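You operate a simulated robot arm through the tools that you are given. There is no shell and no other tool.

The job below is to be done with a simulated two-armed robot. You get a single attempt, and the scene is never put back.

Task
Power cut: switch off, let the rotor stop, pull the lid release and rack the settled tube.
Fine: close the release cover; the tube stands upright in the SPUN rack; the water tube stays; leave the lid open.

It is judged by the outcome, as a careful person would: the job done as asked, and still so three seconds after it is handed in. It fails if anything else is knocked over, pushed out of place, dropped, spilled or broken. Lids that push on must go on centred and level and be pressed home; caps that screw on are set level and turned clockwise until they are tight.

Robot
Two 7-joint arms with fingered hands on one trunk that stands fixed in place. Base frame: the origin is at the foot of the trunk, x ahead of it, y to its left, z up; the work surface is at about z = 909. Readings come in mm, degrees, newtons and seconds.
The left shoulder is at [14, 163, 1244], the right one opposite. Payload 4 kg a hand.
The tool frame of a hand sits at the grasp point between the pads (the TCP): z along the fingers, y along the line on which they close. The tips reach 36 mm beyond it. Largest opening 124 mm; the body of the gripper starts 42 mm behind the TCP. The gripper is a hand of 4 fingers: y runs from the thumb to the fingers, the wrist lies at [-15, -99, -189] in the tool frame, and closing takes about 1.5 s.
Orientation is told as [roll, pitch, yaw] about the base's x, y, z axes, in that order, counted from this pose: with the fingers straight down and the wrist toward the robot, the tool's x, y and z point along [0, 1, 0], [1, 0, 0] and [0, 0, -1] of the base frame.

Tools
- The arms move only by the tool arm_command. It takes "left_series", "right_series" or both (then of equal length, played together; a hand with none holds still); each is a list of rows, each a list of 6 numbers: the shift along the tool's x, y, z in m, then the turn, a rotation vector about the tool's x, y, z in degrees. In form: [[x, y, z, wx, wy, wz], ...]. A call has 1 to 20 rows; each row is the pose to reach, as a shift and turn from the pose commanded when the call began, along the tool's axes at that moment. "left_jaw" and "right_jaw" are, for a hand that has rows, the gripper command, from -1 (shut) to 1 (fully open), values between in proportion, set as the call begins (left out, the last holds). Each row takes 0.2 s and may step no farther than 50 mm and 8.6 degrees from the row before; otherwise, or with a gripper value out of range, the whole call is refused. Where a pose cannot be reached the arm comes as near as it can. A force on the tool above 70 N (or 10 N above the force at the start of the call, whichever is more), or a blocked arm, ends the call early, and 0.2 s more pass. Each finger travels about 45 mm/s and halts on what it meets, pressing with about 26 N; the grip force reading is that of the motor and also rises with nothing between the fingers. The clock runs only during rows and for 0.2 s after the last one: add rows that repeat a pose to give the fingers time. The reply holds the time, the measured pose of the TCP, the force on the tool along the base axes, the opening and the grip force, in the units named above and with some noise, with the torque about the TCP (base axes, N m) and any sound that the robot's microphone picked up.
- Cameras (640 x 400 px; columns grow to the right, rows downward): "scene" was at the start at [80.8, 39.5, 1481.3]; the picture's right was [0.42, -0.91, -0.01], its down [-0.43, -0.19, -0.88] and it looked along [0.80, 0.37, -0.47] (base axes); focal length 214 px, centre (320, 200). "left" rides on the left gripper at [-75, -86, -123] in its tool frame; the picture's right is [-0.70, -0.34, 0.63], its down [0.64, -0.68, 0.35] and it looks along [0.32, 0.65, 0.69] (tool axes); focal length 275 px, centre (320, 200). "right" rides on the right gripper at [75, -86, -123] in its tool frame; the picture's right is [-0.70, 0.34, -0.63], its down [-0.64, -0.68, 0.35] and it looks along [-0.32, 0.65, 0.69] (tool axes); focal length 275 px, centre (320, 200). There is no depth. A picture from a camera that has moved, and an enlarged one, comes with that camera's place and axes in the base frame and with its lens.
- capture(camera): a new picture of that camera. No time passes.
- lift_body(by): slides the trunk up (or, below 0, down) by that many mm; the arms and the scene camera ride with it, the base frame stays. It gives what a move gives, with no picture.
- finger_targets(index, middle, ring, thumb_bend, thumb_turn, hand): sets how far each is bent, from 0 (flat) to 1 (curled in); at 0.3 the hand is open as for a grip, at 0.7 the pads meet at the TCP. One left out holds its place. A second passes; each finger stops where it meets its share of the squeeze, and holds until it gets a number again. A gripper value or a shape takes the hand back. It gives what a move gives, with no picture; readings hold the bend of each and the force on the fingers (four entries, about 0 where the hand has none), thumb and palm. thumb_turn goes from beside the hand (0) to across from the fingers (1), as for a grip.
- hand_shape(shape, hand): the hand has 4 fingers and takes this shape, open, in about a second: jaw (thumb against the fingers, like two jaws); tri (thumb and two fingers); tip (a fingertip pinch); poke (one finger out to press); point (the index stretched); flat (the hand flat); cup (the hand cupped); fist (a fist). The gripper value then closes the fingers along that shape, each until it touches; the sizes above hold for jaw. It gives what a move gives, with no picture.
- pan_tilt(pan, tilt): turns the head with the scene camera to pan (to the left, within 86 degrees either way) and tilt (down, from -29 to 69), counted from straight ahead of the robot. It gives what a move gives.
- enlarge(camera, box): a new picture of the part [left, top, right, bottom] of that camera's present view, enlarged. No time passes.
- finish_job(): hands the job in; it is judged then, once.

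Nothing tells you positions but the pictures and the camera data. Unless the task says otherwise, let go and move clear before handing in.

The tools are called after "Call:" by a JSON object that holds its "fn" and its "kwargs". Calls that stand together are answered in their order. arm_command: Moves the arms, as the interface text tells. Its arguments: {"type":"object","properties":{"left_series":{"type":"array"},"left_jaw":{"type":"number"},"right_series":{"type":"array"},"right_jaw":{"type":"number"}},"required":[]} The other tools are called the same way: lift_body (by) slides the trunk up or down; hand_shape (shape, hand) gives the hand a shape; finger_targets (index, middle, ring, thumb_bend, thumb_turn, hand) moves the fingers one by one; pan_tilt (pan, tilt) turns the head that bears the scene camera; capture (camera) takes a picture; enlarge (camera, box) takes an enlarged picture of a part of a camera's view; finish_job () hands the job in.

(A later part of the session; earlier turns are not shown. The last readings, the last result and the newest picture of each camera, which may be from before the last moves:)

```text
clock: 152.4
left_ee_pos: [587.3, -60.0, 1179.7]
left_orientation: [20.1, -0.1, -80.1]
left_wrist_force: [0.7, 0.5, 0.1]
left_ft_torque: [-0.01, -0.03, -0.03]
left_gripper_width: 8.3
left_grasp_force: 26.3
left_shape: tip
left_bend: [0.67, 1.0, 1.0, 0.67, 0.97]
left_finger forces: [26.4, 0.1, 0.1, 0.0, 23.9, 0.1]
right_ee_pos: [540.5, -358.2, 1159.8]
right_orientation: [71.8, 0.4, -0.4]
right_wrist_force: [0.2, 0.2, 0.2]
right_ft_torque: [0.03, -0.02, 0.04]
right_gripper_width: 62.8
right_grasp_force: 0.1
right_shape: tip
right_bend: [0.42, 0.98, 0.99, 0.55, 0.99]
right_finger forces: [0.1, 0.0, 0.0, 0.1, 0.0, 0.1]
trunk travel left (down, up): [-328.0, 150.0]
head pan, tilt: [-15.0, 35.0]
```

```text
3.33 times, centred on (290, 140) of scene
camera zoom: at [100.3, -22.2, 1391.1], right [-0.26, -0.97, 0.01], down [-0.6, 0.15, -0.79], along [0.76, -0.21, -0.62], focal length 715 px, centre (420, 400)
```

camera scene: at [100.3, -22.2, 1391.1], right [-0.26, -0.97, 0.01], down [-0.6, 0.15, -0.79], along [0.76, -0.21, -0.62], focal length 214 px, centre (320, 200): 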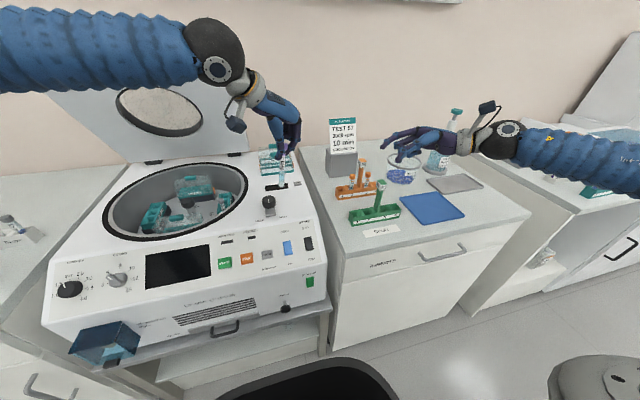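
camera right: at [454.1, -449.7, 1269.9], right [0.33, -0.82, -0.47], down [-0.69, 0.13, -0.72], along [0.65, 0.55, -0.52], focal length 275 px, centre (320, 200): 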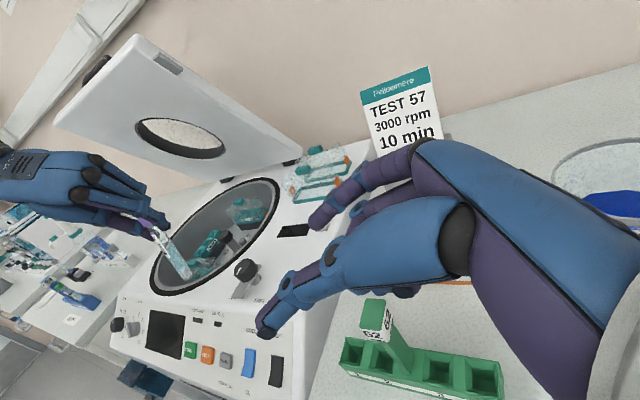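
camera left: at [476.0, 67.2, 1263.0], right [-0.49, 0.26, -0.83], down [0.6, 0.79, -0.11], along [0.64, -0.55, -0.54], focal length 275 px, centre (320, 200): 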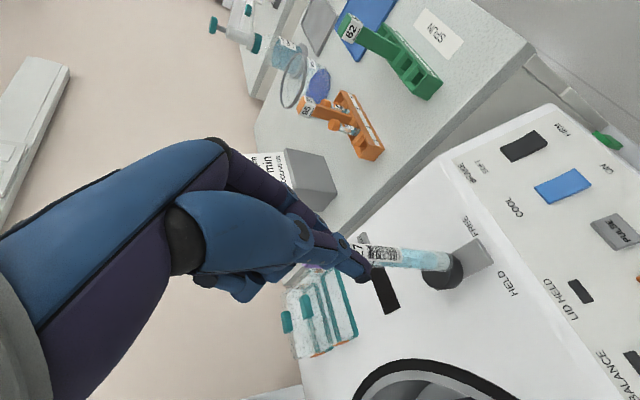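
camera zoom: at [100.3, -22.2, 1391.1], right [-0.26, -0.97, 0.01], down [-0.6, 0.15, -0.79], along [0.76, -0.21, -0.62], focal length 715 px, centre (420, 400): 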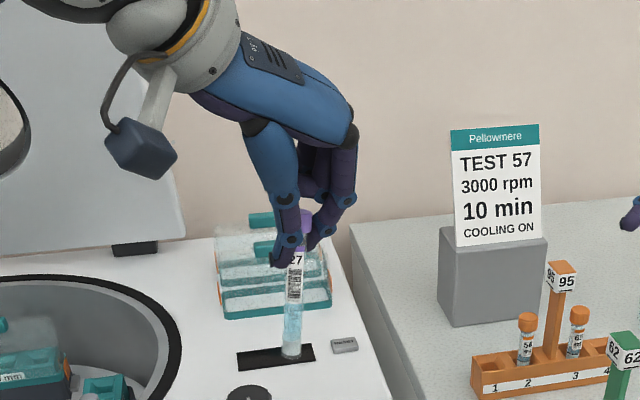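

The tube hangs about 13° off vertical in the left pinch. I'll move the left hand slightly back from its limit and rotate it to bring the tube upright before the handover.

Call:
{"fn": "arm_command", "kwargs": {"left_series": [[0.0016, -0.0098, 0.0006, -3, 1.2, -1.1], [0.0033, -0.0197, 0.0012, -6, 2.4, -2.2], [0.0049, -0.0295, 0.0018, -9, 3.6, -3.2], [0.0065, -0.0394, 0.0024, -11.9, 4.8, -4.3]]}}

Call:
{"fn": "enlarge", "kwargs": {"camera": "right", "box": [90, 180, 230, 290]}}

Call:
{"fn": "enlarge", "kwargs": {"camera": "scene", "box": [220, 80, 340, 200]}}

```text
clock: 153.4
left_ee_pos: [586.1, -19.5, 1180.6]
left_orientation: [25.0, -12.9, -80.9]
left_wrist_force: [0.1, 0.0, 0.0]
left_ft_torque: [0.0, -0.01, 0.03]
left_gripper_width: 8.6
left_grasp_force: 25.9
left_shape: tip
left_bend: [0.67, 1.0, 1.0, 0.67, 0.97]
left_finger forces: [26.2, 0.0, 0.0, 0.0, 24.2, 0.0]
right_ee_pos: [539.2, -358.6, 1160.9]
right_orientation: [71.7, 0.3, -0.5]
right_wrist_force: [0.0, 0.0, 0.1]
right_ft_torque: [0.01, -0.02, 0.02]
right_gripper_width: 62.8
right_grasp_force: 0.0
right_shape: tip
right_bend: [0.42, 0.98, 0.99, 0.55, 0.99]
right_finger forces: [0.1, 0.1, 0.0, 0.0, 0.1, 0.0]
trunk travel left (down, up): [-328.0, 150.0]
head pan, tilt: [-15.0, 35.0]
```

```text
3.64 times, centred on (160, 235) of right
camera zoom: at [453.2, -449.0, 1270.7], right [0.33, -0.82, -0.46], down [-0.69, 0.13, -0.72], along [0.65, 0.55, -0.52], focal length 1001 px, centre (902, 73)
```

zoom: 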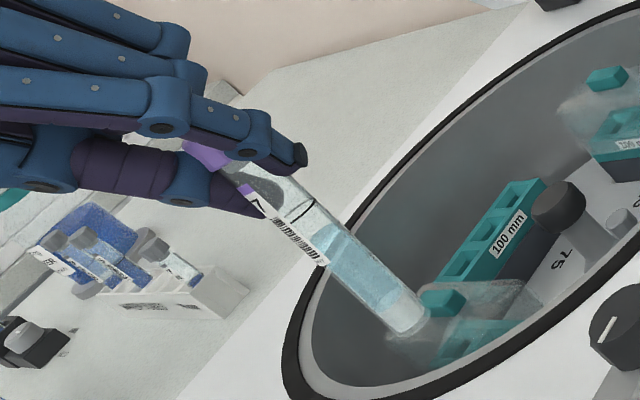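

```text
3.33 times, centred on (280, 140) of scene
camera zoom: at [99.3, -21.3, 1391.2], right [-0.26, -0.97, 0.01], down [-0.6, 0.15, -0.79], along [0.76, -0.21, -0.62], focal length 715 px, centre (453, 400)
```

zoom: 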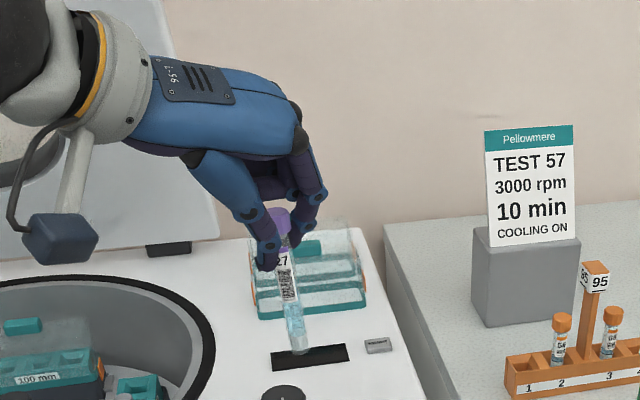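

The tube is now vertical: axis ≈[588,-28], bottom z≈1068. Bringing the right hand to a standoff in line with it, below the left fingertips.

Call:
{"fn": "arm_command", "kwargs": {"right_series": [[0.005, 0.0096, 0.0358, 0, 2, 0], [0.0102, 0.0192, 0.0716, 0, 4, 0], [0.0153, 0.0288, 0.1073, 0, 6, 0], [0.0204, 0.0384, 0.1431, 0, 8, 0], [0.0255, 0.048, 0.1789, 0, 8, 0], [0.0255, 0.048, 0.1789, 0, 8, 0]]}}

Call:
{"fn": "capture", "kwargs": {"camera": "right"}}

Call:
{"fn": "enlarge", "kwargs": {"camera": "scene", "box": [220, 60, 380, 200]}}

```text
clock: 154.8
left_ee_pos: [584.9, -19.7, 1181.8]
left_orientation: [25.0, -12.8, -80.8]
left_wrist_force: [0.4, 0.2, 0.0]
left_ft_torque: [0.0, -0.03, 0.01]
left_gripper_width: 8.6
left_grasp_force: 25.7
left_shape: tip
left_bend: [0.67, 1.0, 1.0, 0.67, 0.97]
left_finger forces: [26.3, 0.0, 0.1, 0.0, 24.1, 0.1]
right_ee_pos: [587.5, -180.0, 1128.4]
right_orientation: [79.7, 0.3, -0.3]
right_wrist_force: [-0.7, -0.5, -0.2]
right_ft_torque: [0.02, 0.02, 0.0]
right_gripper_width: 62.8
right_grasp_force: 0.1
right_shape: tip
right_bend: [0.42, 0.98, 0.99, 0.55, 0.99]
right_finger forces: [0.0, 0.0, 0.0, 0.0, 0.0, 0.1]
trunk travel left (down, up): [-328.0, 150.0]
head pan, tilt: [-15.0, 35.0]
```

```text
taken
camera right: at [501.9, -286.4, 1224.2], right [0.33, -0.75, -0.57], down [-0.68, 0.23, -0.69], along [0.65, 0.62, -0.44], focal length 275 px, centre (320, 200)
```

right: 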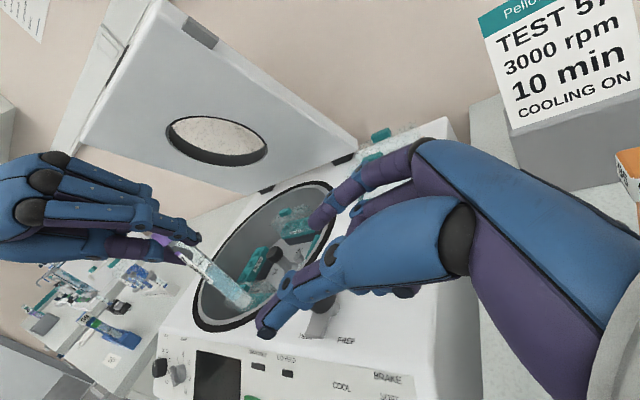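

```text
2.86 times, centred on (300, 130) of scene
camera zoom: at [98.8, -22.1, 1391.3], right [-0.26, -0.97, 0.01], down [-0.6, 0.15, -0.79], along [0.76, -0.21, -0.62], focal length 613 px, centre (377, 400)
```

zoom: 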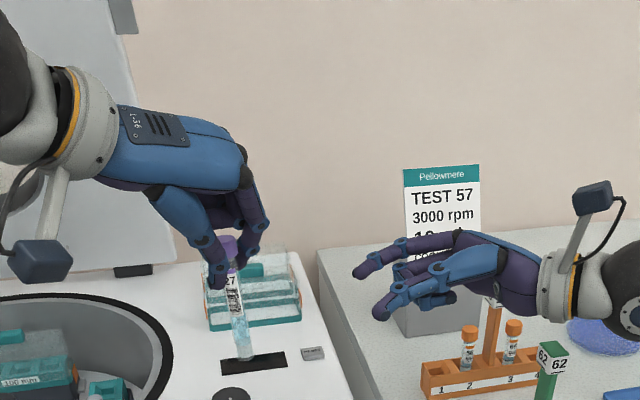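

Aligned in x and height. Advancing toward the tube, with a check before contact range.

Call:
{"fn": "arm_command", "kwargs": {"right_series": [[0.0044, 0, 0.0246, 0, 0, 0], [0.0087, 0, 0.0493, 0, 0, 0], [0.0131, 0, 0.0739, 0, 0, 0], [0.0157, 0, 0.0886, 0, 0, 0]]}}

Call:
{"fn": "capture", "kwargs": {"camera": "right"}}

Call:
{"fn": "enlarge", "kwargs": {"camera": "scene", "box": [220, 60, 380, 200]}}

```text
clock: 155.8
left_ee_pos: [586.1, -19.0, 1180.0]
left_orientation: [25.0, -12.9, -80.8]
left_wrist_force: [-0.1, 0.0, -0.2]
left_ft_torque: [0.0, -0.02, 0.02]
left_gripper_width: 8.3
left_grasp_force: 25.5
left_shape: tip
left_bend: [0.67, 1.0, 1.0, 0.67, 0.97]
left_finger forces: [26.3, 0.0, 0.1, 0.1, 24.2, 0.0]
right_ee_pos: [589.9, -90.4, 1128.8]
right_orientation: [79.7, 0.4, -0.4]
right_wrist_force: [-0.3, -1.4, 0.3]
right_ft_torque: [0.0, 0.02, 0.03]
right_gripper_width: 63.0
right_grasp_force: 0.0
right_shape: tip
right_bend: [0.42, 0.98, 0.99, 0.55, 0.99]
right_finger forces: [0.1, 0.0, 0.0, 0.1, 0.1, 0.0]
trunk travel left (down, up): [-328.0, 150.0]
head pan, tilt: [-15.0, 35.0]
```

```text
taken
camera right: at [503.5, -196.1, 1223.6], right [0.33, -0.75, -0.57], down [-0.69, 0.23, -0.69], along [0.65, 0.62, -0.44], focal length 275 px, centre (320, 200)
```

right: 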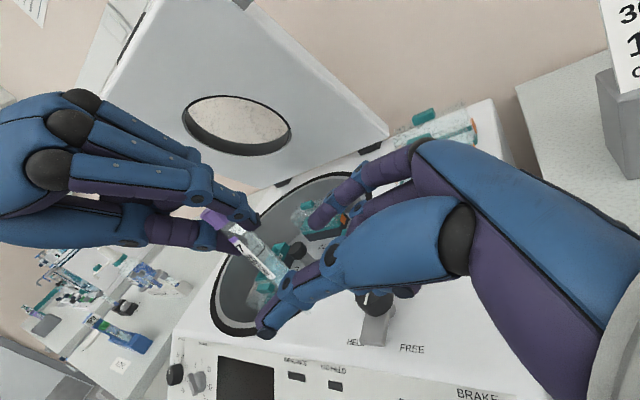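

```text
2.86 times, centred on (300, 130) of scene
camera zoom: at [99.7, -21.7, 1391.2], right [-0.26, -0.97, 0.01], down [-0.6, 0.15, -0.79], along [0.76, -0.21, -0.62], focal length 613 px, centre (377, 400)
```

zoom: 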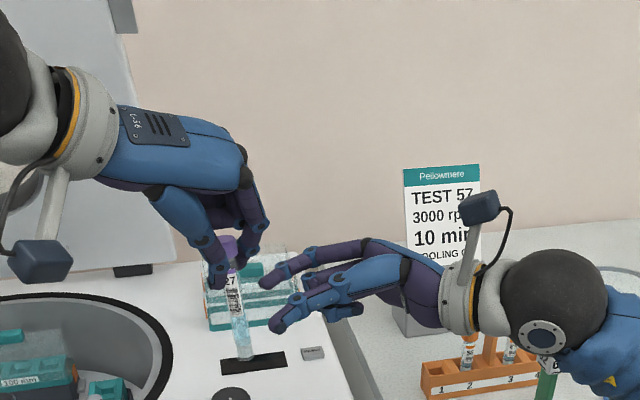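

Good line-up. Final advance so the tube lies between right index and thumb.

Call:
{"fn": "arm_command", "kwargs": {"right_series": [[0.002, 0, 0.011, 0, 0, 0], [0.0039, 0, 0.022, 0, 0, 0], [0.0055, 0, 0.031, 0, 0, 0]]}}

Call:
{"fn": "capture", "kwargs": {"camera": "right"}}

Call:
{"fn": "enlarge", "kwargs": {"camera": "scene", "box": [240, 90, 340, 180]}}

Call:
{"fn": "capture", "kwargs": {"camera": "left"}}

```text
clock: 156.6
left_ee_pos: [587.6, -19.3, 1180.4]
left_orientation: [25.0, -12.7, -80.7]
left_wrist_force: [1.3, 0.7, -0.3]
left_ft_torque: [-0.02, 0.04, -0.02]
left_gripper_width: 8.5
left_grasp_force: 26.5
left_shape: tip
left_bend: [0.67, 1.0, 1.0, 0.67, 0.97]
left_finger forces: [26.2, 0.0, 0.0, 0.0, 24.1, 0.0]
right_ee_pos: [591.0, -59.2, 1127.6]
right_orientation: [79.5, 0.4, -0.4]
right_wrist_force: [-0.5, 0.6, -0.2]
right_ft_torque: [-0.01, -0.01, -0.02]
right_gripper_width: 62.9
right_grasp_force: 0.0
right_shape: tip
right_bend: [0.42, 0.98, 0.99, 0.55, 0.99]
right_finger forces: [0.1, 0.1, 0.0, 0.0, 0.0, 0.0]
trunk travel left (down, up): [-328.0, 150.0]
head pan, tilt: [-15.0, 35.0]
```

```text
taken
camera right: at [504.1, -164.3, 1223.0], right [0.33, -0.75, -0.57], down [-0.68, 0.23, -0.69], along [0.65, 0.62, -0.44], focal length 275 px, centre (320, 200)
```

right: 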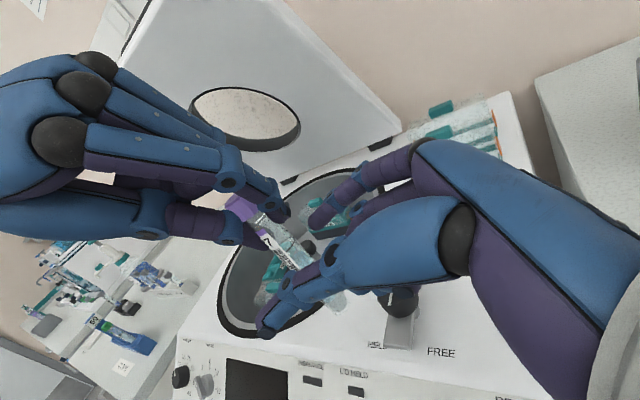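

```text
4.44 times, centred on (290, 135) of scene
camera zoom: at [100.0, -21.4, 1391.1], right [-0.26, -0.97, 0.01], down [-0.6, 0.15, -0.79], along [0.76, -0.21, -0.62], focal length 953 px, centre (453, 489)
```

zoom: 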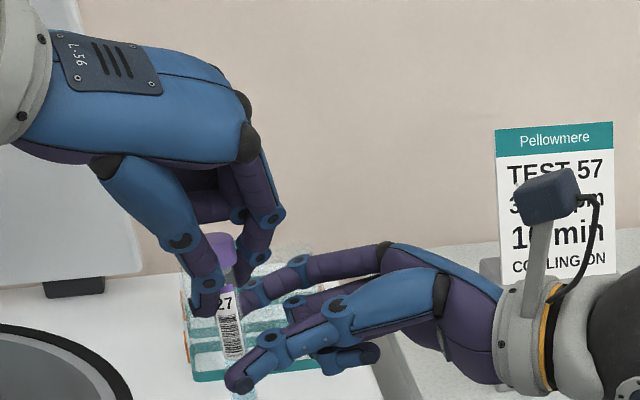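

```text
taken
camera left: at [452.9, 61.7, 1238.2], right [-0.38, 0.08, -0.92], down [0.62, 0.76, -0.19], along [0.69, -0.64, -0.34], focal length 275 px, centre (320, 200)
```

left: 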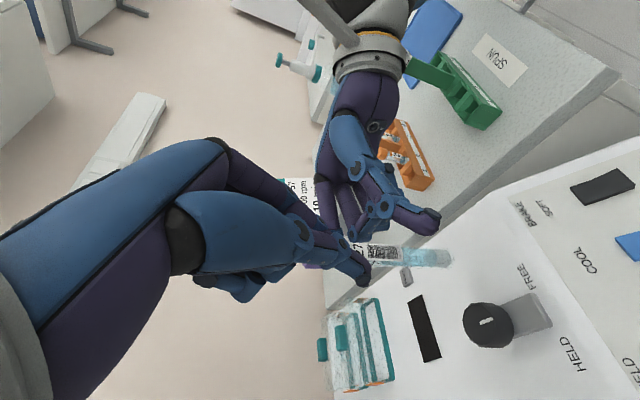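

Call:
{"fn": "enlarge", "kwargs": {"camera": "left", "box": [290, 120, 470, 290]}}

Call:
{"fn": "enlarge", "kwargs": {"camera": "right", "box": [210, 150, 380, 350]}}

```text
2.35 times, centred on (380, 205) of left
camera zoom: at [452.9, 61.7, 1238.2], right [-0.38, 0.08, -0.92], down [0.62, 0.76, -0.19], along [0.69, -0.64, -0.34], focal length 648 px, centre (179, 188)
```

zoom: 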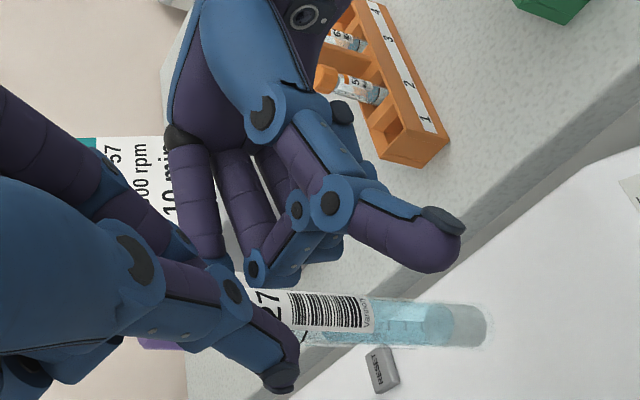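

```text
2.00 times, centred on (295, 250) of right
camera zoom: at [504.1, -164.3, 1223.0], right [0.33, -0.75, -0.57], down [-0.68, 0.23, -0.69], along [0.65, 0.62, -0.44], focal length 551 px, centre (370, 100)
```

zoom: 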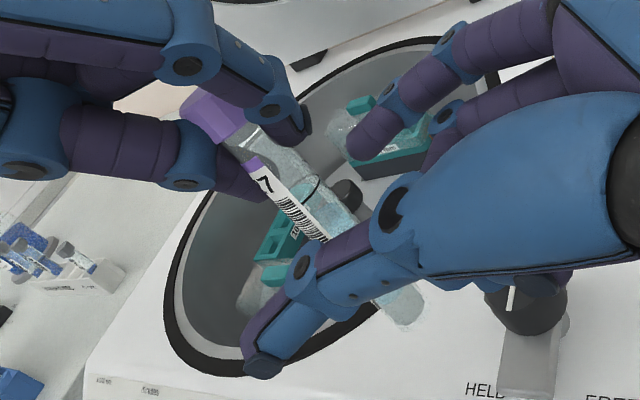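

Tube is between right index and thumb. A final 6 mm in, then closing the right pinch gently while the left keeps hold.

Call:
{"fn": "arm_command", "kwargs": {"right_series": [[0.0005, -0.001, 0.003, 0, 0, 0], [0.001, -0.002, 0.006, 0, 0, 0]]}}

Call:
{"fn": "arm_command", "kwargs": {"right_series": [[0, 0, 0, 0, 0, 0], [0, 0, 0, 0, 0, 0], [0, 0, 0, 0, 0, 0], [0, 0, 0, 0, 0, 0], [0, 0, 0, 0, 0, 0], [0, 0, 0, 0, 0, 0]], "right_jaw": -1}}

Call:
{"fn": "enlarge", "kwargs": {"camera": "left", "box": [290, 120, 470, 290]}}

Call:
{"fn": "enlarge", "kwargs": {"camera": "right", "box": [210, 150, 380, 350]}}

Call:
{"fn": "enlarge", "kwargs": {"camera": "scene", "box": [240, 90, 340, 180]}}

```text
clock: 157.2
left_ee_pos: [587.7, -19.0, 1180.2]
left_orientation: [24.9, -12.8, -80.7]
left_wrist_force: [0.0, -0.7, 0.9]
left_ft_torque: [0.01, 0.0, -0.03]
left_gripper_width: 8.7
left_grasp_force: 26.0
left_shape: tip
left_bend: [0.67, 1.0, 1.0, 0.67, 0.97]
left_finger forces: [26.3, 0.1, 0.0, 0.0, 24.1, 0.1]
right_ee_pos: [588.0, -52.8, 1126.3]
right_orientation: [79.7, 0.3, -0.3]
right_wrist_force: [0.0, -1.0, 0.9]
right_ft_torque: [-0.01, -0.01, -0.01]
right_gripper_width: 62.9
right_grasp_force: 0.1
right_shape: tip
right_bend: [0.42, 0.98, 0.99, 0.55, 0.99]
right_finger forces: [0.0, 0.1, 0.0, 0.1, 0.1, 0.0]
trunk travel left (down, up): [-328.0, 150.0]
head pan, tilt: [-15.0, 35.0]
```

```text
clock: 158.6
left_ee_pos: [586.7, -18.0, 1180.6]
left_orientation: [25.1, -12.7, -80.7]
left_wrist_force: [4.7, -1.4, 0.7]
left_ft_torque: [-0.09, -0.14, 0.08]
left_gripper_width: 7.8
left_grasp_force: 26.3
left_shape: tip
left_bend: [0.67, 1.0, 1.0, 0.67, 0.97]
left_finger forces: [28.4, 0.0, 0.0, 0.0, 22.8, 0.1]
right_ee_pos: [587.8, -52.2, 1127.4]
right_orientation: [79.7, 0.4, -0.2]
right_wrist_force: [-4.5, -0.2, -0.7]
right_ft_torque: [0.0, -0.09, 0.06]
right_gripper_width: 12.0
right_grasp_force: 25.8
right_shape: tip
right_bend: [0.63, 1.0, 1.0, 0.67, 1.0]
right_finger forces: [23.1, 0.0, 0.1, 0.0, 28.5, 0.1]
trunk travel left (down, up): [-328.0, 150.0]
head pan, tilt: [-15.0, 35.0]
```

```text
2.35 times, centred on (380, 205) of left
camera zoom: at [452.8, 61.6, 1238.4], right [-0.38, 0.08, -0.92], down [0.62, 0.76, -0.19], along [0.69, -0.64, -0.34], focal length 648 px, centre (179, 188)
```

zoom: 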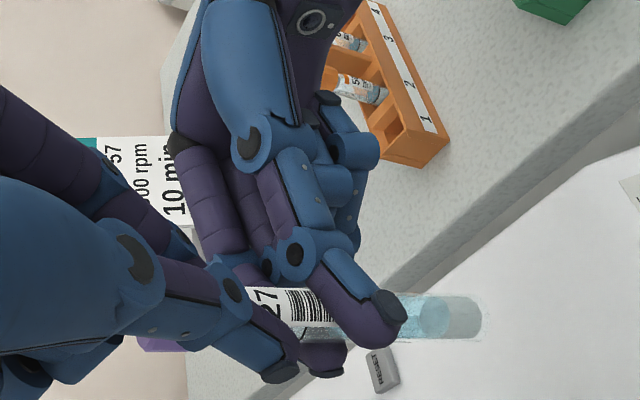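

```text
2.00 times, centred on (295, 250) of right
camera zoom: at [501.8, -158.6, 1222.9], right [0.33, -0.75, -0.57], down [-0.68, 0.23, -0.69], along [0.65, 0.62, -0.44], focal length 551 px, centre (370, 100)
```

zoom: 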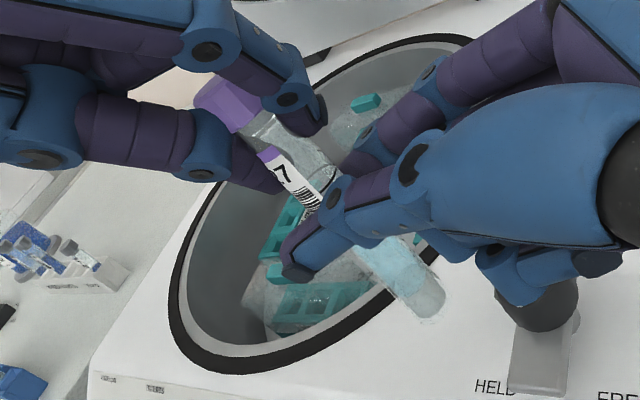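

```text
4.44 times, centred on (290, 135) of scene
camera zoom: at [99.7, -21.7, 1391.2], right [-0.26, -0.97, 0.01], down [-0.6, 0.15, -0.79], along [0.76, -0.21, -0.62], focal length 953 px, centre (453, 489)
```

zoom: 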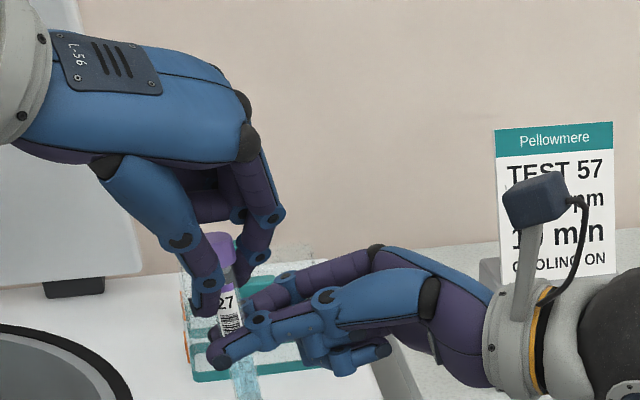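

Both hands hold it securely. Releasing the left pinch and lifting the left hand straight up off the cap.

Call:
{"fn": "arm_command", "kwargs": {"left_series": [[0, 0, 0, 0, 0, 0], [0, 0, 0, 0, 0, 0], [0, 0, 0, 0, 0, 0], [0, 0, 0, 0, 0, 0]], "left_jaw": -0.3}}

Call:
{"fn": "enlarge", "kwargs": {"camera": "right", "box": [210, 150, 380, 350]}}

Call:
{"fn": "enlarge", "kwargs": {"camera": "scene", "box": [240, 90, 340, 180]}}

```text
clock: 159.6
left_ee_pos: [586.7, -19.4, 1180.6]
left_orientation: [25.0, -12.9, -80.8]
left_wrist_force: [0.4, 0.5, 0.1]
left_ft_torque: [0.02, 0.0, 0.01]
left_gripper_width: 42.8
left_grasp_force: 0.0
left_shape: tip
left_bend: [0.5, 0.98, 0.99, 0.6, 1.0]
left_finger forces: [0.0, 0.0, 0.1, 0.0, 0.1, 0.1]
right_ee_pos: [588.0, -52.9, 1127.3]
right_orientation: [79.7, 0.3, -0.3]
right_wrist_force: [-0.1, 0.0, -0.7]
right_ft_torque: [-0.03, -0.02, 0.0]
right_gripper_width: 9.6
right_grasp_force: 26.4
right_shape: tip
right_bend: [0.63, 1.0, 1.0, 0.68, 1.0]
right_finger forces: [25.3, 0.0, 0.0, 0.0, 27.5, 0.1]
trunk travel left (down, up): [-328.0, 150.0]
head pan, tilt: [-15.0, 35.0]
```

```text
2.00 times, centred on (295, 250) of right
camera zoom: at [502.0, -158.7, 1222.9], right [0.33, -0.75, -0.57], down [-0.68, 0.23, -0.69], along [0.65, 0.62, -0.44], focal length 551 px, centre (370, 100)
```

zoom: 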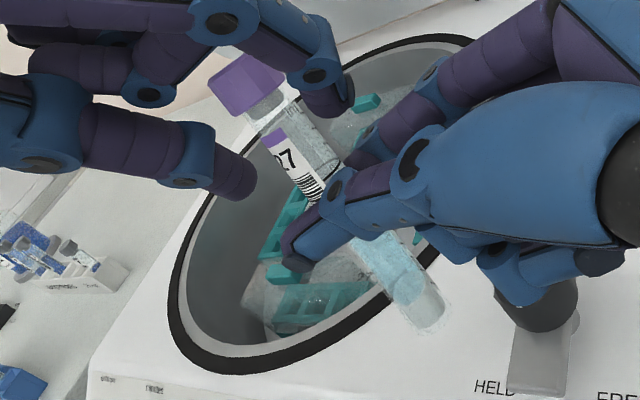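

```text
4.44 times, centred on (290, 135) of scene
camera zoom: at [99.8, -21.7, 1391.2], right [-0.26, -0.97, 0.01], down [-0.6, 0.15, -0.79], along [0.76, -0.21, -0.62], focal length 953 px, centre (453, 489)
```

zoom: 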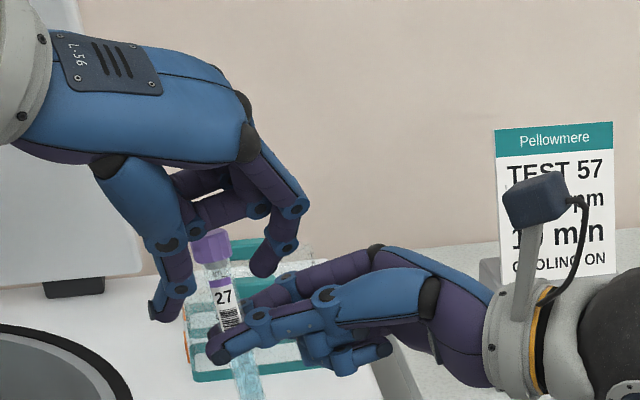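

The right hand holds the tube alone, steady. Raising and withdrawing the left hand.

Call:
{"fn": "arm_command", "kwargs": {"left_series": [[0.0103, 0.0056, -0.0221, 0, 0, 0], [0.0206, 0.0112, -0.0441, 0, 0, 0], [0.033, 0.0178, -0.0706, 0, 0, 0]]}}

Call:
{"fn": "arm_command", "kwargs": {"left_series": [[0.005, -0.035, 0.003, 0, 0, 0], [0.01, -0.07, 0.006, 0, 0, 0], [0.015, -0.105, 0.009, 0, 0, 0], [0.02, -0.14, 0.012, 0, 0, 0], [0.025, -0.175, 0.015, 0, 0, 0], [0.03, -0.21, 0.018, 0, 0, 0]]}}

Call:
{"fn": "capture", "kwargs": {"camera": "scene"}}

Call:
{"fn": "capture", "kwargs": {"camera": "right"}}

```text
clock: 160.4
left_ee_pos: [585.0, -18.7, 1261.2]
left_orientation: [25.1, -12.8, -80.7]
left_wrist_force: [-0.6, -1.3, 0.1]
left_ft_torque: [0.02, -0.03, 0.03]
left_gripper_width: 42.8
left_grasp_force: 0.1
left_shape: tip
left_bend: [0.5, 0.98, 0.99, 0.6, 1.0]
left_finger forces: [0.0, 0.1, 0.0, 0.1, 0.0, 0.0]
right_ee_pos: [587.7, -54.2, 1127.1]
right_orientation: [79.7, 0.3, -0.2]
right_wrist_force: [-0.1, 0.0, -0.1]
right_ft_torque: [0.0, -0.02, 0.03]
right_gripper_width: 9.7
right_grasp_force: 26.4
right_shape: tip
right_bend: [0.63, 1.0, 1.0, 0.68, 1.0]
right_finger forces: [25.2, 0.1, 0.0, 0.1, 27.5, 0.0]
trunk travel left (down, up): [-328.0, 150.0]
head pan, tilt: [-15.0, 35.0]
```

```text
clock: 161.8
left_ee_pos: [588.9, 188.8, 1210.2]
left_orientation: [25.0, -12.9, -80.8]
left_wrist_force: [-0.3, 0.2, -0.3]
left_ft_torque: [-0.03, 0.01, -0.01]
left_gripper_width: 42.8
left_grasp_force: 0.2
left_shape: tip
left_bend: [0.5, 0.98, 0.99, 0.6, 1.0]
left_finger forces: [0.1, 0.0, 0.0, 0.0, 0.0, 0.0]
right_ee_pos: [587.3, -51.7, 1127.6]
right_orientation: [79.6, 0.3, -0.4]
right_wrist_force: [0.4, 0.7, 0.4]
right_ft_torque: [-0.01, -0.01, -0.02]
right_gripper_width: 9.7
right_grasp_force: 26.0
right_shape: tip
right_bend: [0.63, 1.0, 1.0, 0.68, 1.0]
right_finger forces: [25.4, 0.0, 0.0, 0.0, 27.6, 0.1]
trunk travel left (down, up): [-328.0, 150.0]
head pan, tilt: [-15.0, 35.0]
```

```text
taken
camera scene: at [99.3, -20.2, 1391.2], right [-0.26, -0.97, 0.02], down [-0.6, 0.15, -0.79], along [0.76, -0.21, -0.62], focal length 214 px, centre (320, 200)
```

scene: 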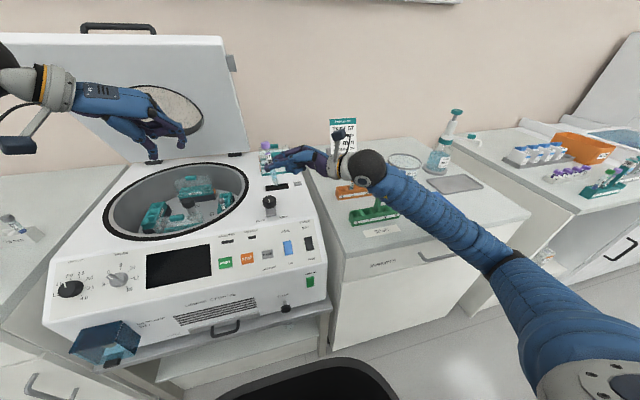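

```text
taken
camera right: at [501.5, -157.5, 1223.3], right [0.33, -0.75, -0.57], down [-0.68, 0.23, -0.69], along [0.65, 0.62, -0.44], focal length 275 px, centre (320, 200)
```

right: 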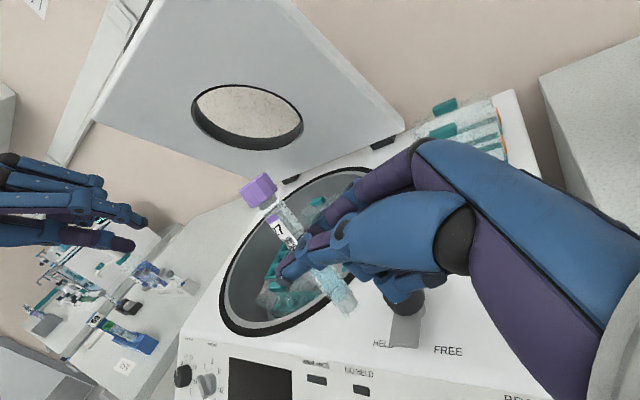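

Call:
{"fn": "enlarge", "kwargs": {"camera": "right", "box": [220, 160, 380, 330]}}

Call:
{"fn": "enlarge", "kwargs": {"camera": "scene", "box": [230, 110, 330, 200]}}

Call:
{"fn": "capture", "kwargs": {"camera": "left"}}

```text
2.35 times, centred on (300, 245) of right
camera zoom: at [501.5, -157.5, 1223.3], right [0.33, -0.75, -0.57], down [-0.68, 0.23, -0.69], along [0.65, 0.62, -0.44], focal length 648 px, centre (367, 94)
```

zoom: 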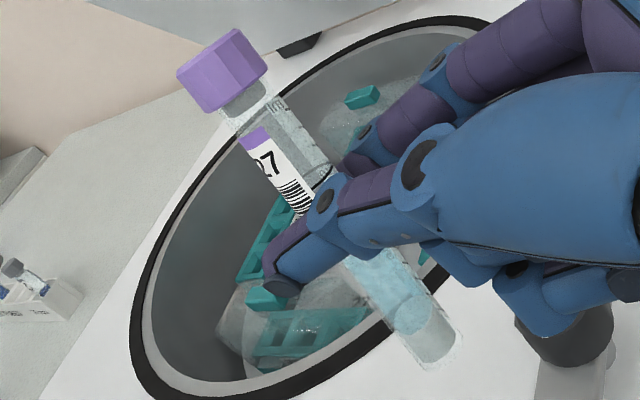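

```text
4.44 times, centred on (280, 155) of scene
camera zoom: at [99.3, -20.2, 1391.2], right [-0.26, -0.97, 0.02], down [-0.6, 0.15, -0.79], along [0.76, -0.21, -0.62], focal length 953 px, centre (498, 400)
```

zoom: 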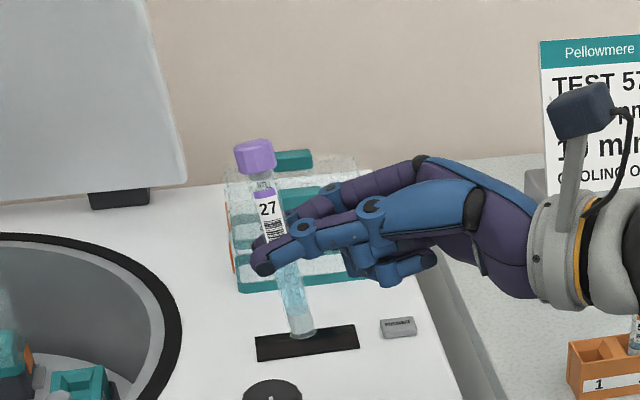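

```text
taken
camera left: at [455.2, 269.5, 1267.8], right [-0.38, 0.08, -0.92], down [0.62, 0.76, -0.19], along [0.69, -0.64, -0.34], focal length 275 px, centre (320, 200)
```

left: 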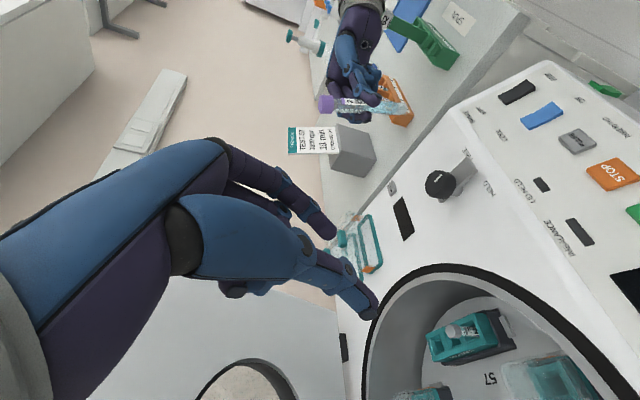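

In the right pinch the tube leans ~12° (mainly in x). I'll rotate the right hand to set it vertical while raising it 50 mm.

Call:
{"fn": "arm_command", "kwargs": {"right_series": [[0.0164, 0, -0.003, -0.7, 1.8, -3.7], [0.0328, 0, -0.006, -1.3, 3.6, -7.3], [0.0492, 0, -0.009, -2, 5.4, -11], [0.0492, 0, -0.009, -2, 5.4, -11]]}}

Call:
{"fn": "enlarge", "kwargs": {"camera": "right", "box": [220, 160, 380, 330]}}

Call:
{"fn": "enlarge", "kwargs": {"camera": "scene", "box": [230, 80, 330, 170]}}

```text
clock: 162.8
left_ee_pos: [590.8, 187.9, 1210.2]
left_orientation: [25.0, -12.7, -80.8]
left_wrist_force: [-0.5, -0.1, -0.2]
left_ft_torque: [0.02, -0.03, 0.01]
left_gripper_width: 43.1
left_grasp_force: 0.0
left_shape: tip
left_bend: [0.5, 0.98, 0.99, 0.6, 1.0]
left_finger forces: [0.1, 0.1, 0.0, 0.1, 0.1, 0.0]
right_ee_pos: [589.0, -53.2, 1177.8]
right_orientation: [85.2, -10.8, -0.9]
right_wrist_force: [-1.2, -0.6, 0.2]
right_ft_torque: [0.0, -0.01, 0.01]
right_gripper_width: 9.4
right_grasp_force: 26.3
right_shape: tip
right_bend: [0.63, 1.0, 1.0, 0.68, 1.0]
right_finger forces: [25.4, 0.1, 0.0, 0.0, 27.5, 0.0]
trunk travel left (down, up): [-328.0, 150.0]
head pan, tilt: [-15.0, 35.0]
```

```text
2.35 times, centred on (300, 245) of right
camera zoom: at [486.1, -166.6, 1244.5], right [0.44, -0.7, -0.57], down [-0.54, 0.3, -0.79], along [0.72, 0.65, -0.24], focal length 648 px, centre (367, 94)
```

zoom: 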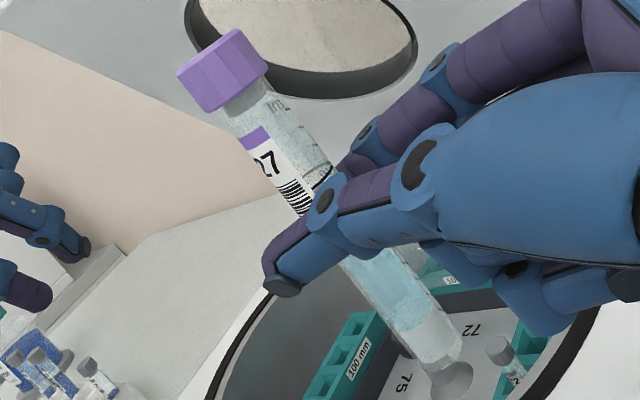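

```text
4.44 times, centred on (280, 125) of scene
camera zoom: at [99.7, -21.7, 1391.2], right [-0.26, -0.97, 0.01], down [-0.6, 0.15, -0.79], along [0.76, -0.21, -0.62], focal length 953 px, centre (498, 533)
```

zoom: 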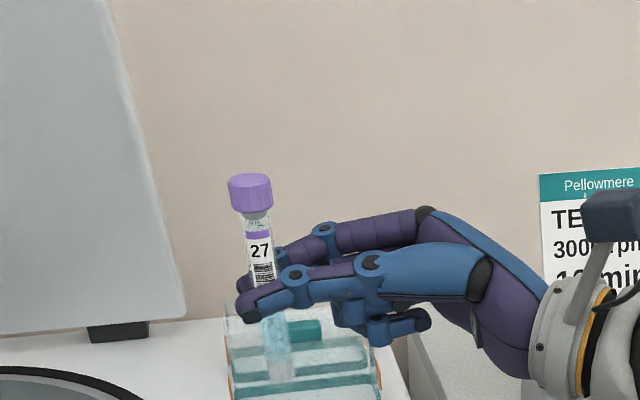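

Vertical to within ~2.5° now; bottom sits 51 mm below and [6,23] from the TCP. Moving over the rack to slot 4 (right of the post, best for this hand), well above the post.

Call:
{"fn": "arm_command", "kwargs": {"right_series": [[-0.0016, -0.0031, -0.026, 0, 0, 0], [-0.0032, -0.0061, -0.052, 0, 0, 0], [-0.0048, -0.0092, -0.078, 0, 0, 0], [-0.0064, -0.0123, -0.104, 0, 0, 0], [-0.008, -0.0154, -0.13, 0, 0, 0], [-0.0096, -0.0184, -0.156, 0, 0, 0], [-0.0113, -0.0215, -0.182, 0, 0, 0], [-0.0129, -0.0246, -0.208, 0, 0, 0], [-0.0145, -0.0276, -0.234, 0, 0, 0], [-0.0161, -0.0307, -0.26, 0, 0, 0], [-0.0177, -0.0338, -0.286, 0, 0, 0], [-0.0193, -0.0369, -0.312, 0, 0, 0], [-0.0209, -0.0399, -0.338, 0, 0, 0], [-0.0225, -0.043, -0.3646, 0, 0, 0]]}}

Call:
{"fn": "capture", "kwargs": {"camera": "scene"}}

Call:
{"fn": "enlarge", "kwargs": {"camera": "scene", "box": [330, 100, 450, 240]}}

Call:
{"fn": "capture", "kwargs": {"camera": "right"}}

```text
clock: 165.8
left_ee_pos: [590.4, 187.3, 1210.6]
left_orientation: [25.0, -12.8, -80.8]
left_wrist_force: [-0.6, 0.0, 0.4]
left_ft_torque: [-0.02, -0.05, -0.01]
left_gripper_width: 43.1
left_grasp_force: 0.0
left_shape: tip
left_bend: [0.5, 0.98, 0.99, 0.6, 1.0]
left_finger forces: [0.1, 0.0, 0.1, 0.0, 0.0, 0.1]
right_ee_pos: [538.1, -417.2, 1177.6]
right_orientation: [85.1, -10.8, -0.7]
right_wrist_force: [0.0, 0.7, -1.0]
right_ft_torque: [-0.02, 0.01, 0.0]
right_gripper_width: 9.0
right_grasp_force: 26.4
right_shape: tip
right_bend: [0.63, 1.0, 1.0, 0.73, 1.0]
right_finger forces: [25.7, 0.0, 0.1, 0.0, 27.4, 0.1]
trunk travel left (down, up): [-328.0, 150.0]
head pan, tilt: [-15.0, 35.0]
```

```text
taken
camera scene: at [99.6, -22.0, 1391.2], right [-0.26, -0.97, 0.01], down [-0.6, 0.15, -0.79], along [0.76, -0.21, -0.62], focal length 214 px, centre (320, 200)
```

scene: 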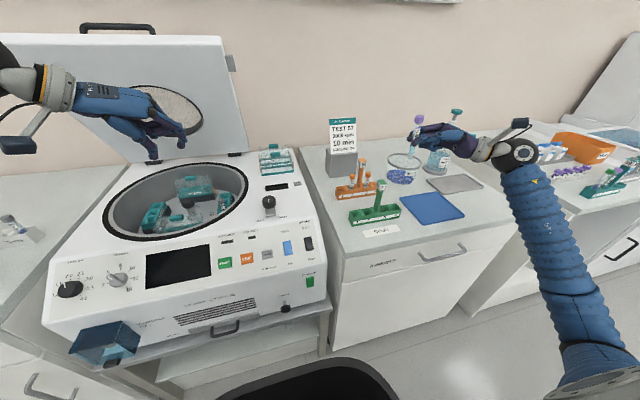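

```text
2.86 times, centred on (390, 170) of scene
camera zoom: at [99.6, -22.0, 1391.2], right [-0.26, -0.97, 0.01], down [-0.6, 0.15, -0.79], along [0.76, -0.21, -0.62], focal length 613 px, centre (120, 286)
```

zoom: 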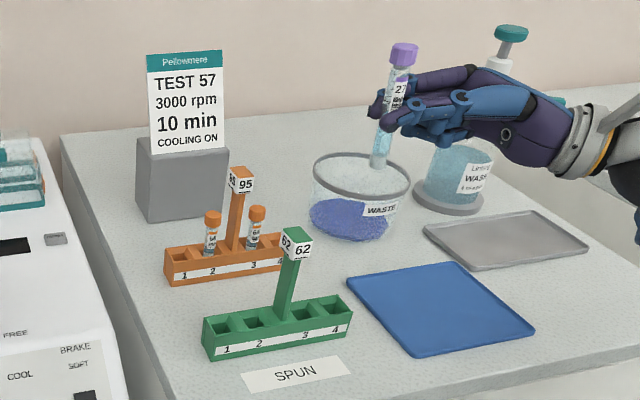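

```text
taken
camera right: at [435.9, -531.3, 1244.4], right [0.44, -0.7, -0.57], down [-0.54, 0.3, -0.79], along [0.72, 0.65, -0.24], focal length 275 px, centre (320, 200)
```

right: 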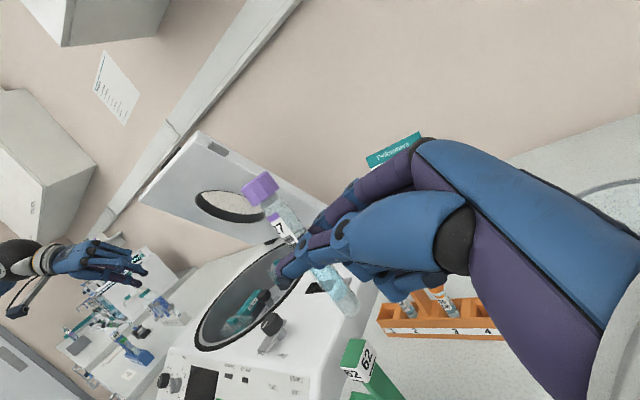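

Call:
{"fn": "enlarge", "kwargs": {"camera": "scene", "box": [376, 190, 424, 230]}}

Call:
{"fn": "enlarge", "kwargs": {"camera": "scene", "box": [360, 100, 440, 180]}}

```text
10.00 times, centred on (400, 210) of scene
camera zoom: at [99.6, -22.0, 1391.2], right [-0.26, -0.97, 0.01], down [-0.6, 0.15, -0.79], along [0.76, -0.21, -0.62], focal length 2145 px, centre (-480, 100)
```

zoom: 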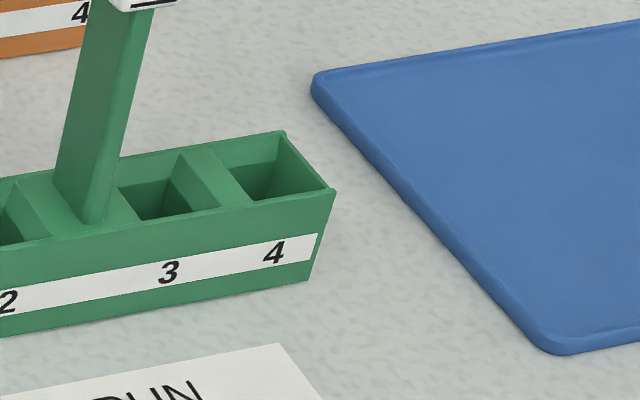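

```text
5.00 times, centred on (400, 140) of scene
camera zoom: at [99.6, -22.0, 1391.2], right [-0.26, -0.97, 0.01], down [-0.6, 0.15, -0.79], along [0.76, -0.21, -0.62], focal length 1072 px, centre (-80, 500)
```

zoom: 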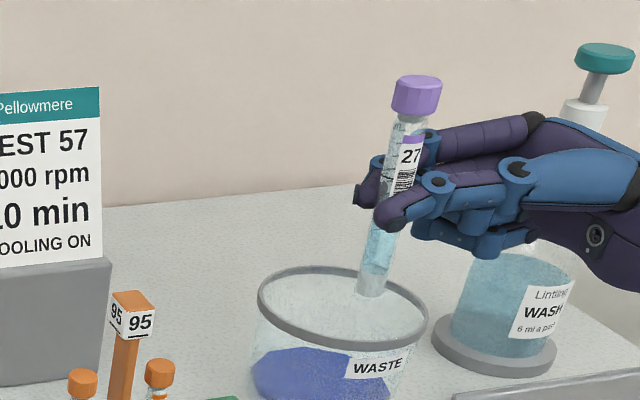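

Tube bottom is at ≈[545,-396], slot 4 centre ≈[549,-397]. Descending to just above the rack with a 3 mm correction.

Call:
{"fn": "arm_command", "kwargs": {"right_series": [[-0.0267, -0.0046, 0.0021, 0, 0, 0], [-0.0534, -0.0092, 0.0042, 0, 0, 0], [-0.0801, -0.0138, 0.0063, 0, 0, 0], [-0.1068, -0.0183, 0.0083, 0, 0, 0], [-0.1335, -0.0229, 0.0104, 0, 0, 0], [-0.1602, -0.0275, 0.0125, 0, 0, 0], [-0.1602, -0.0275, 0.0125, 0, 0, 0]]}}

Call:
{"fn": "enlarge", "kwargs": {"camera": "scene", "box": [360, 130, 460, 230]}}

Call:
{"fn": "capture", "kwargs": {"camera": "right"}}

```text
clock: 167.4
left_ee_pos: [589.7, 185.9, 1210.2]
left_orientation: [24.9, -12.9, -80.8]
left_wrist_force: [-0.5, 0.4, 0.3]
left_ft_torque: [-0.01, -0.01, -0.03]
left_gripper_width: 42.8
left_grasp_force: 0.1
left_shape: tip
left_bend: [0.5, 0.98, 0.99, 0.6, 1.0]
left_finger forces: [0.0, 0.1, 0.0, 0.0, 0.1, 0.0]
right_ee_pos: [541.8, -419.5, 1015.1]
right_orientation: [85.1, -10.8, -0.9]
right_wrist_force: [0.7, 0.3, -0.2]
right_ft_torque: [0.01, -0.01, 0.05]
right_gripper_width: 9.1
right_grasp_force: 26.7
right_shape: tip
right_bend: [0.63, 1.0, 1.0, 0.73, 1.0]
right_finger forces: [25.7, 0.0, 0.1, 0.0, 27.5, 0.0]
trunk travel left (down, up): [-328.0, 150.0]
head pan, tilt: [-15.0, 35.0]
```

```text
4.00 times, centred on (410, 180) of scene
camera zoom: at [99.6, -21.6, 1391.2], right [-0.26, -0.97, 0.01], down [-0.6, 0.15, -0.79], along [0.76, -0.21, -0.62], focal length 858 px, centre (-40, 280)
```

zoom: 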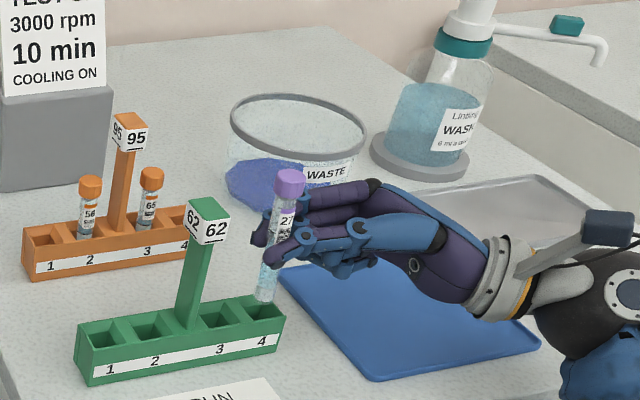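

```text
taken
camera right: at [439.1, -532.9, 1081.4], right [0.44, -0.7, -0.57], down [-0.54, 0.3, -0.79], along [0.72, 0.65, -0.24], focal length 275 px, centre (320, 200)
```

right: 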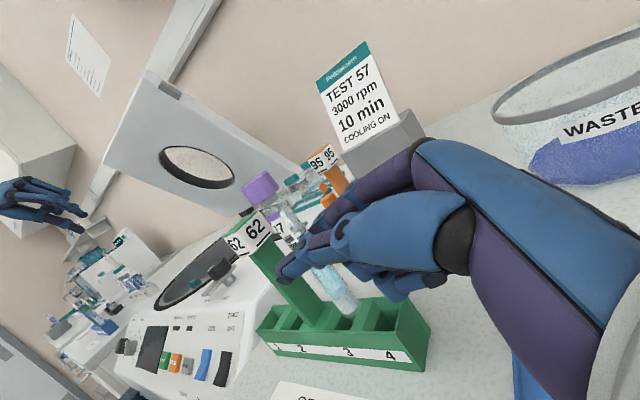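

Call:
{"fn": "enlarge", "kwargs": {"camera": "right", "box": [250, 240, 440, 380]}}

Call:
{"fn": "enlarge", "kwargs": {"camera": "scene", "box": [376, 170, 440, 230]}}

```text
2.86 times, centred on (345, 310) of right
camera zoom: at [439.1, -532.9, 1081.4], right [0.44, -0.7, -0.57], down [-0.54, 0.3, -0.79], along [0.72, 0.65, -0.24], focal length 786 px, centre (249, -114)
```

zoom: 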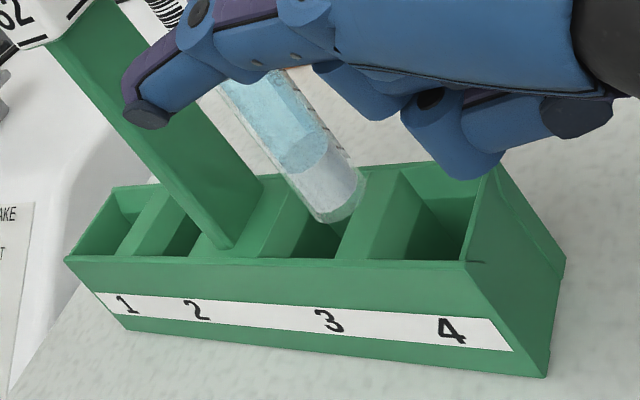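

```text
6.67 times, centred on (408, 200) of scene
camera zoom: at [99.6, -21.6, 1391.2], right [-0.26, -0.97, 0.01], down [-0.6, 0.15, -0.79], along [0.76, -0.21, -0.62], focal length 1430 px, centre (-267, 200)
```

zoom: 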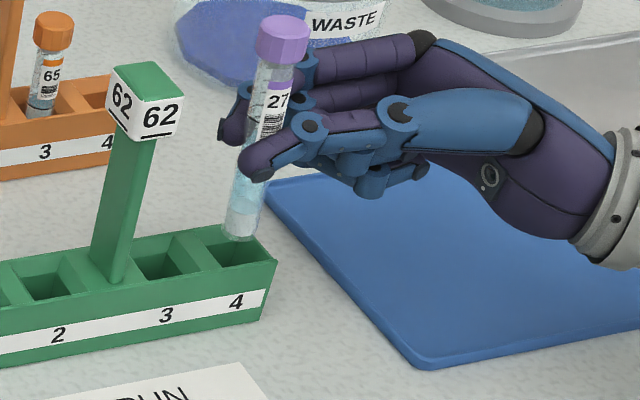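

Triangulating the rack from both cameras shows it's lower and farther than I assumed: top z≈936, slot 4 centre ≈[558.5,-408.8]. I'll shift the tube +10.6 mm in x and −10 mm in y before inserting.

Call:
{"fn": "arm_command", "kwargs": {"right_series": [[-0.0014, 0.0053, -0.0049, 0, 0, 0], [-0.0028, 0.0106, -0.0097, 0, 0, 0], [-0.0028, 0.0106, -0.0097, 0, 0, 0]]}}

Call:
{"fn": "arm_command", "kwargs": {"right_series": [[-0.0098, -0.0019, 0.0008, 0, 0, 0], [-0.0147, -0.0028, 0.0012, 0, 0, 0]]}}

Call:
{"fn": "enlarge", "kwargs": {"camera": "right", "box": [250, 240, 440, 380]}}

Call:
{"fn": "enlarge", "kwargs": {"camera": "scene", "box": [376, 170, 440, 230]}}

```text
clock: 168.2
left_ee_pos: [589.9, 187.4, 1210.0]
left_orientation: [25.0, -12.7, -80.7]
left_wrist_force: [0.7, -1.0, 0.3]
left_ft_torque: [-0.01, 0.01, 0.02]
left_gripper_width: 43.1
left_grasp_force: 0.0
left_shape: tip
left_bend: [0.5, 0.98, 0.99, 0.6, 1.0]
left_finger forces: [0.1, 0.0, 0.0, 0.1, 0.1, 0.0]
right_ee_pos: [552.6, -428.9, 1013.7]
right_orientation: [85.1, -10.8, -1.0]
right_wrist_force: [0.2, -0.8, -1.4]
right_ft_torque: [0.03, 0.03, 0.04]
right_gripper_width: 9.0
right_grasp_force: 25.9
right_shape: tip
right_bend: [0.63, 1.0, 1.0, 0.73, 1.0]
right_finger forces: [25.7, 0.0, 0.0, 0.0, 27.5, 0.0]
trunk travel left (down, up): [-328.0, 150.0]
head pan, tilt: [-15.0, 35.0]
```

```text
clock: 168.8
left_ee_pos: [589.4, 186.6, 1209.7]
left_orientation: [25.0, -12.8, -80.8]
left_wrist_force: [-0.1, -0.7, 0.5]
left_ft_torque: [-0.02, 0.01, 0.02]
left_gripper_width: 43.0
left_grasp_force: 0.1
left_shape: tip
left_bend: [0.5, 0.98, 0.99, 0.6, 1.0]
left_finger forces: [0.0, 0.0, 0.1, 0.0, 0.1, 0.0]
right_ee_pos: [553.5, -429.0, 999.9]
right_orientation: [85.1, -10.9, -0.8]
right_wrist_force: [-0.2, -0.1, 0.5]
right_ft_torque: [0.0, 0.01, -0.03]
right_gripper_width: 8.8
right_grasp_force: 26.4
right_shape: tip
right_bend: [0.63, 1.0, 1.0, 0.73, 1.0]
right_finger forces: [25.6, 0.0, 0.0, 0.0, 27.5, 0.0]
trunk travel left (down, up): [-328.0, 150.0]
head pan, tilt: [-15.0, 35.0]
```

```text
2.86 times, centred on (345, 310) of right
camera zoom: at [450.4, -542.6, 1066.9], right [0.44, -0.7, -0.57], down [-0.54, 0.3, -0.79], along [0.72, 0.65, -0.24], focal length 786 px, centre (249, -114)
```

zoom: 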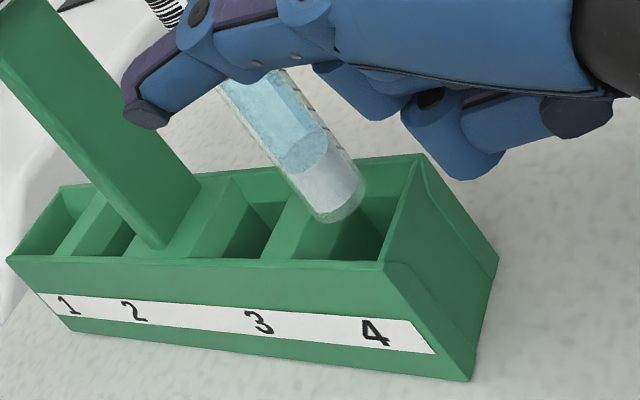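

```text
6.67 times, centred on (408, 200) of scene
camera zoom: at [99.6, -21.7, 1391.2], right [-0.26, -0.97, 0.01], down [-0.6, 0.15, -0.79], along [0.76, -0.21, -0.62], focal length 1430 px, centre (-267, 200)
```

zoom: 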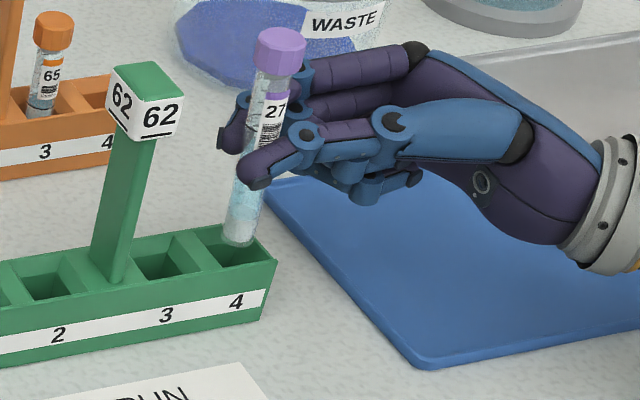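

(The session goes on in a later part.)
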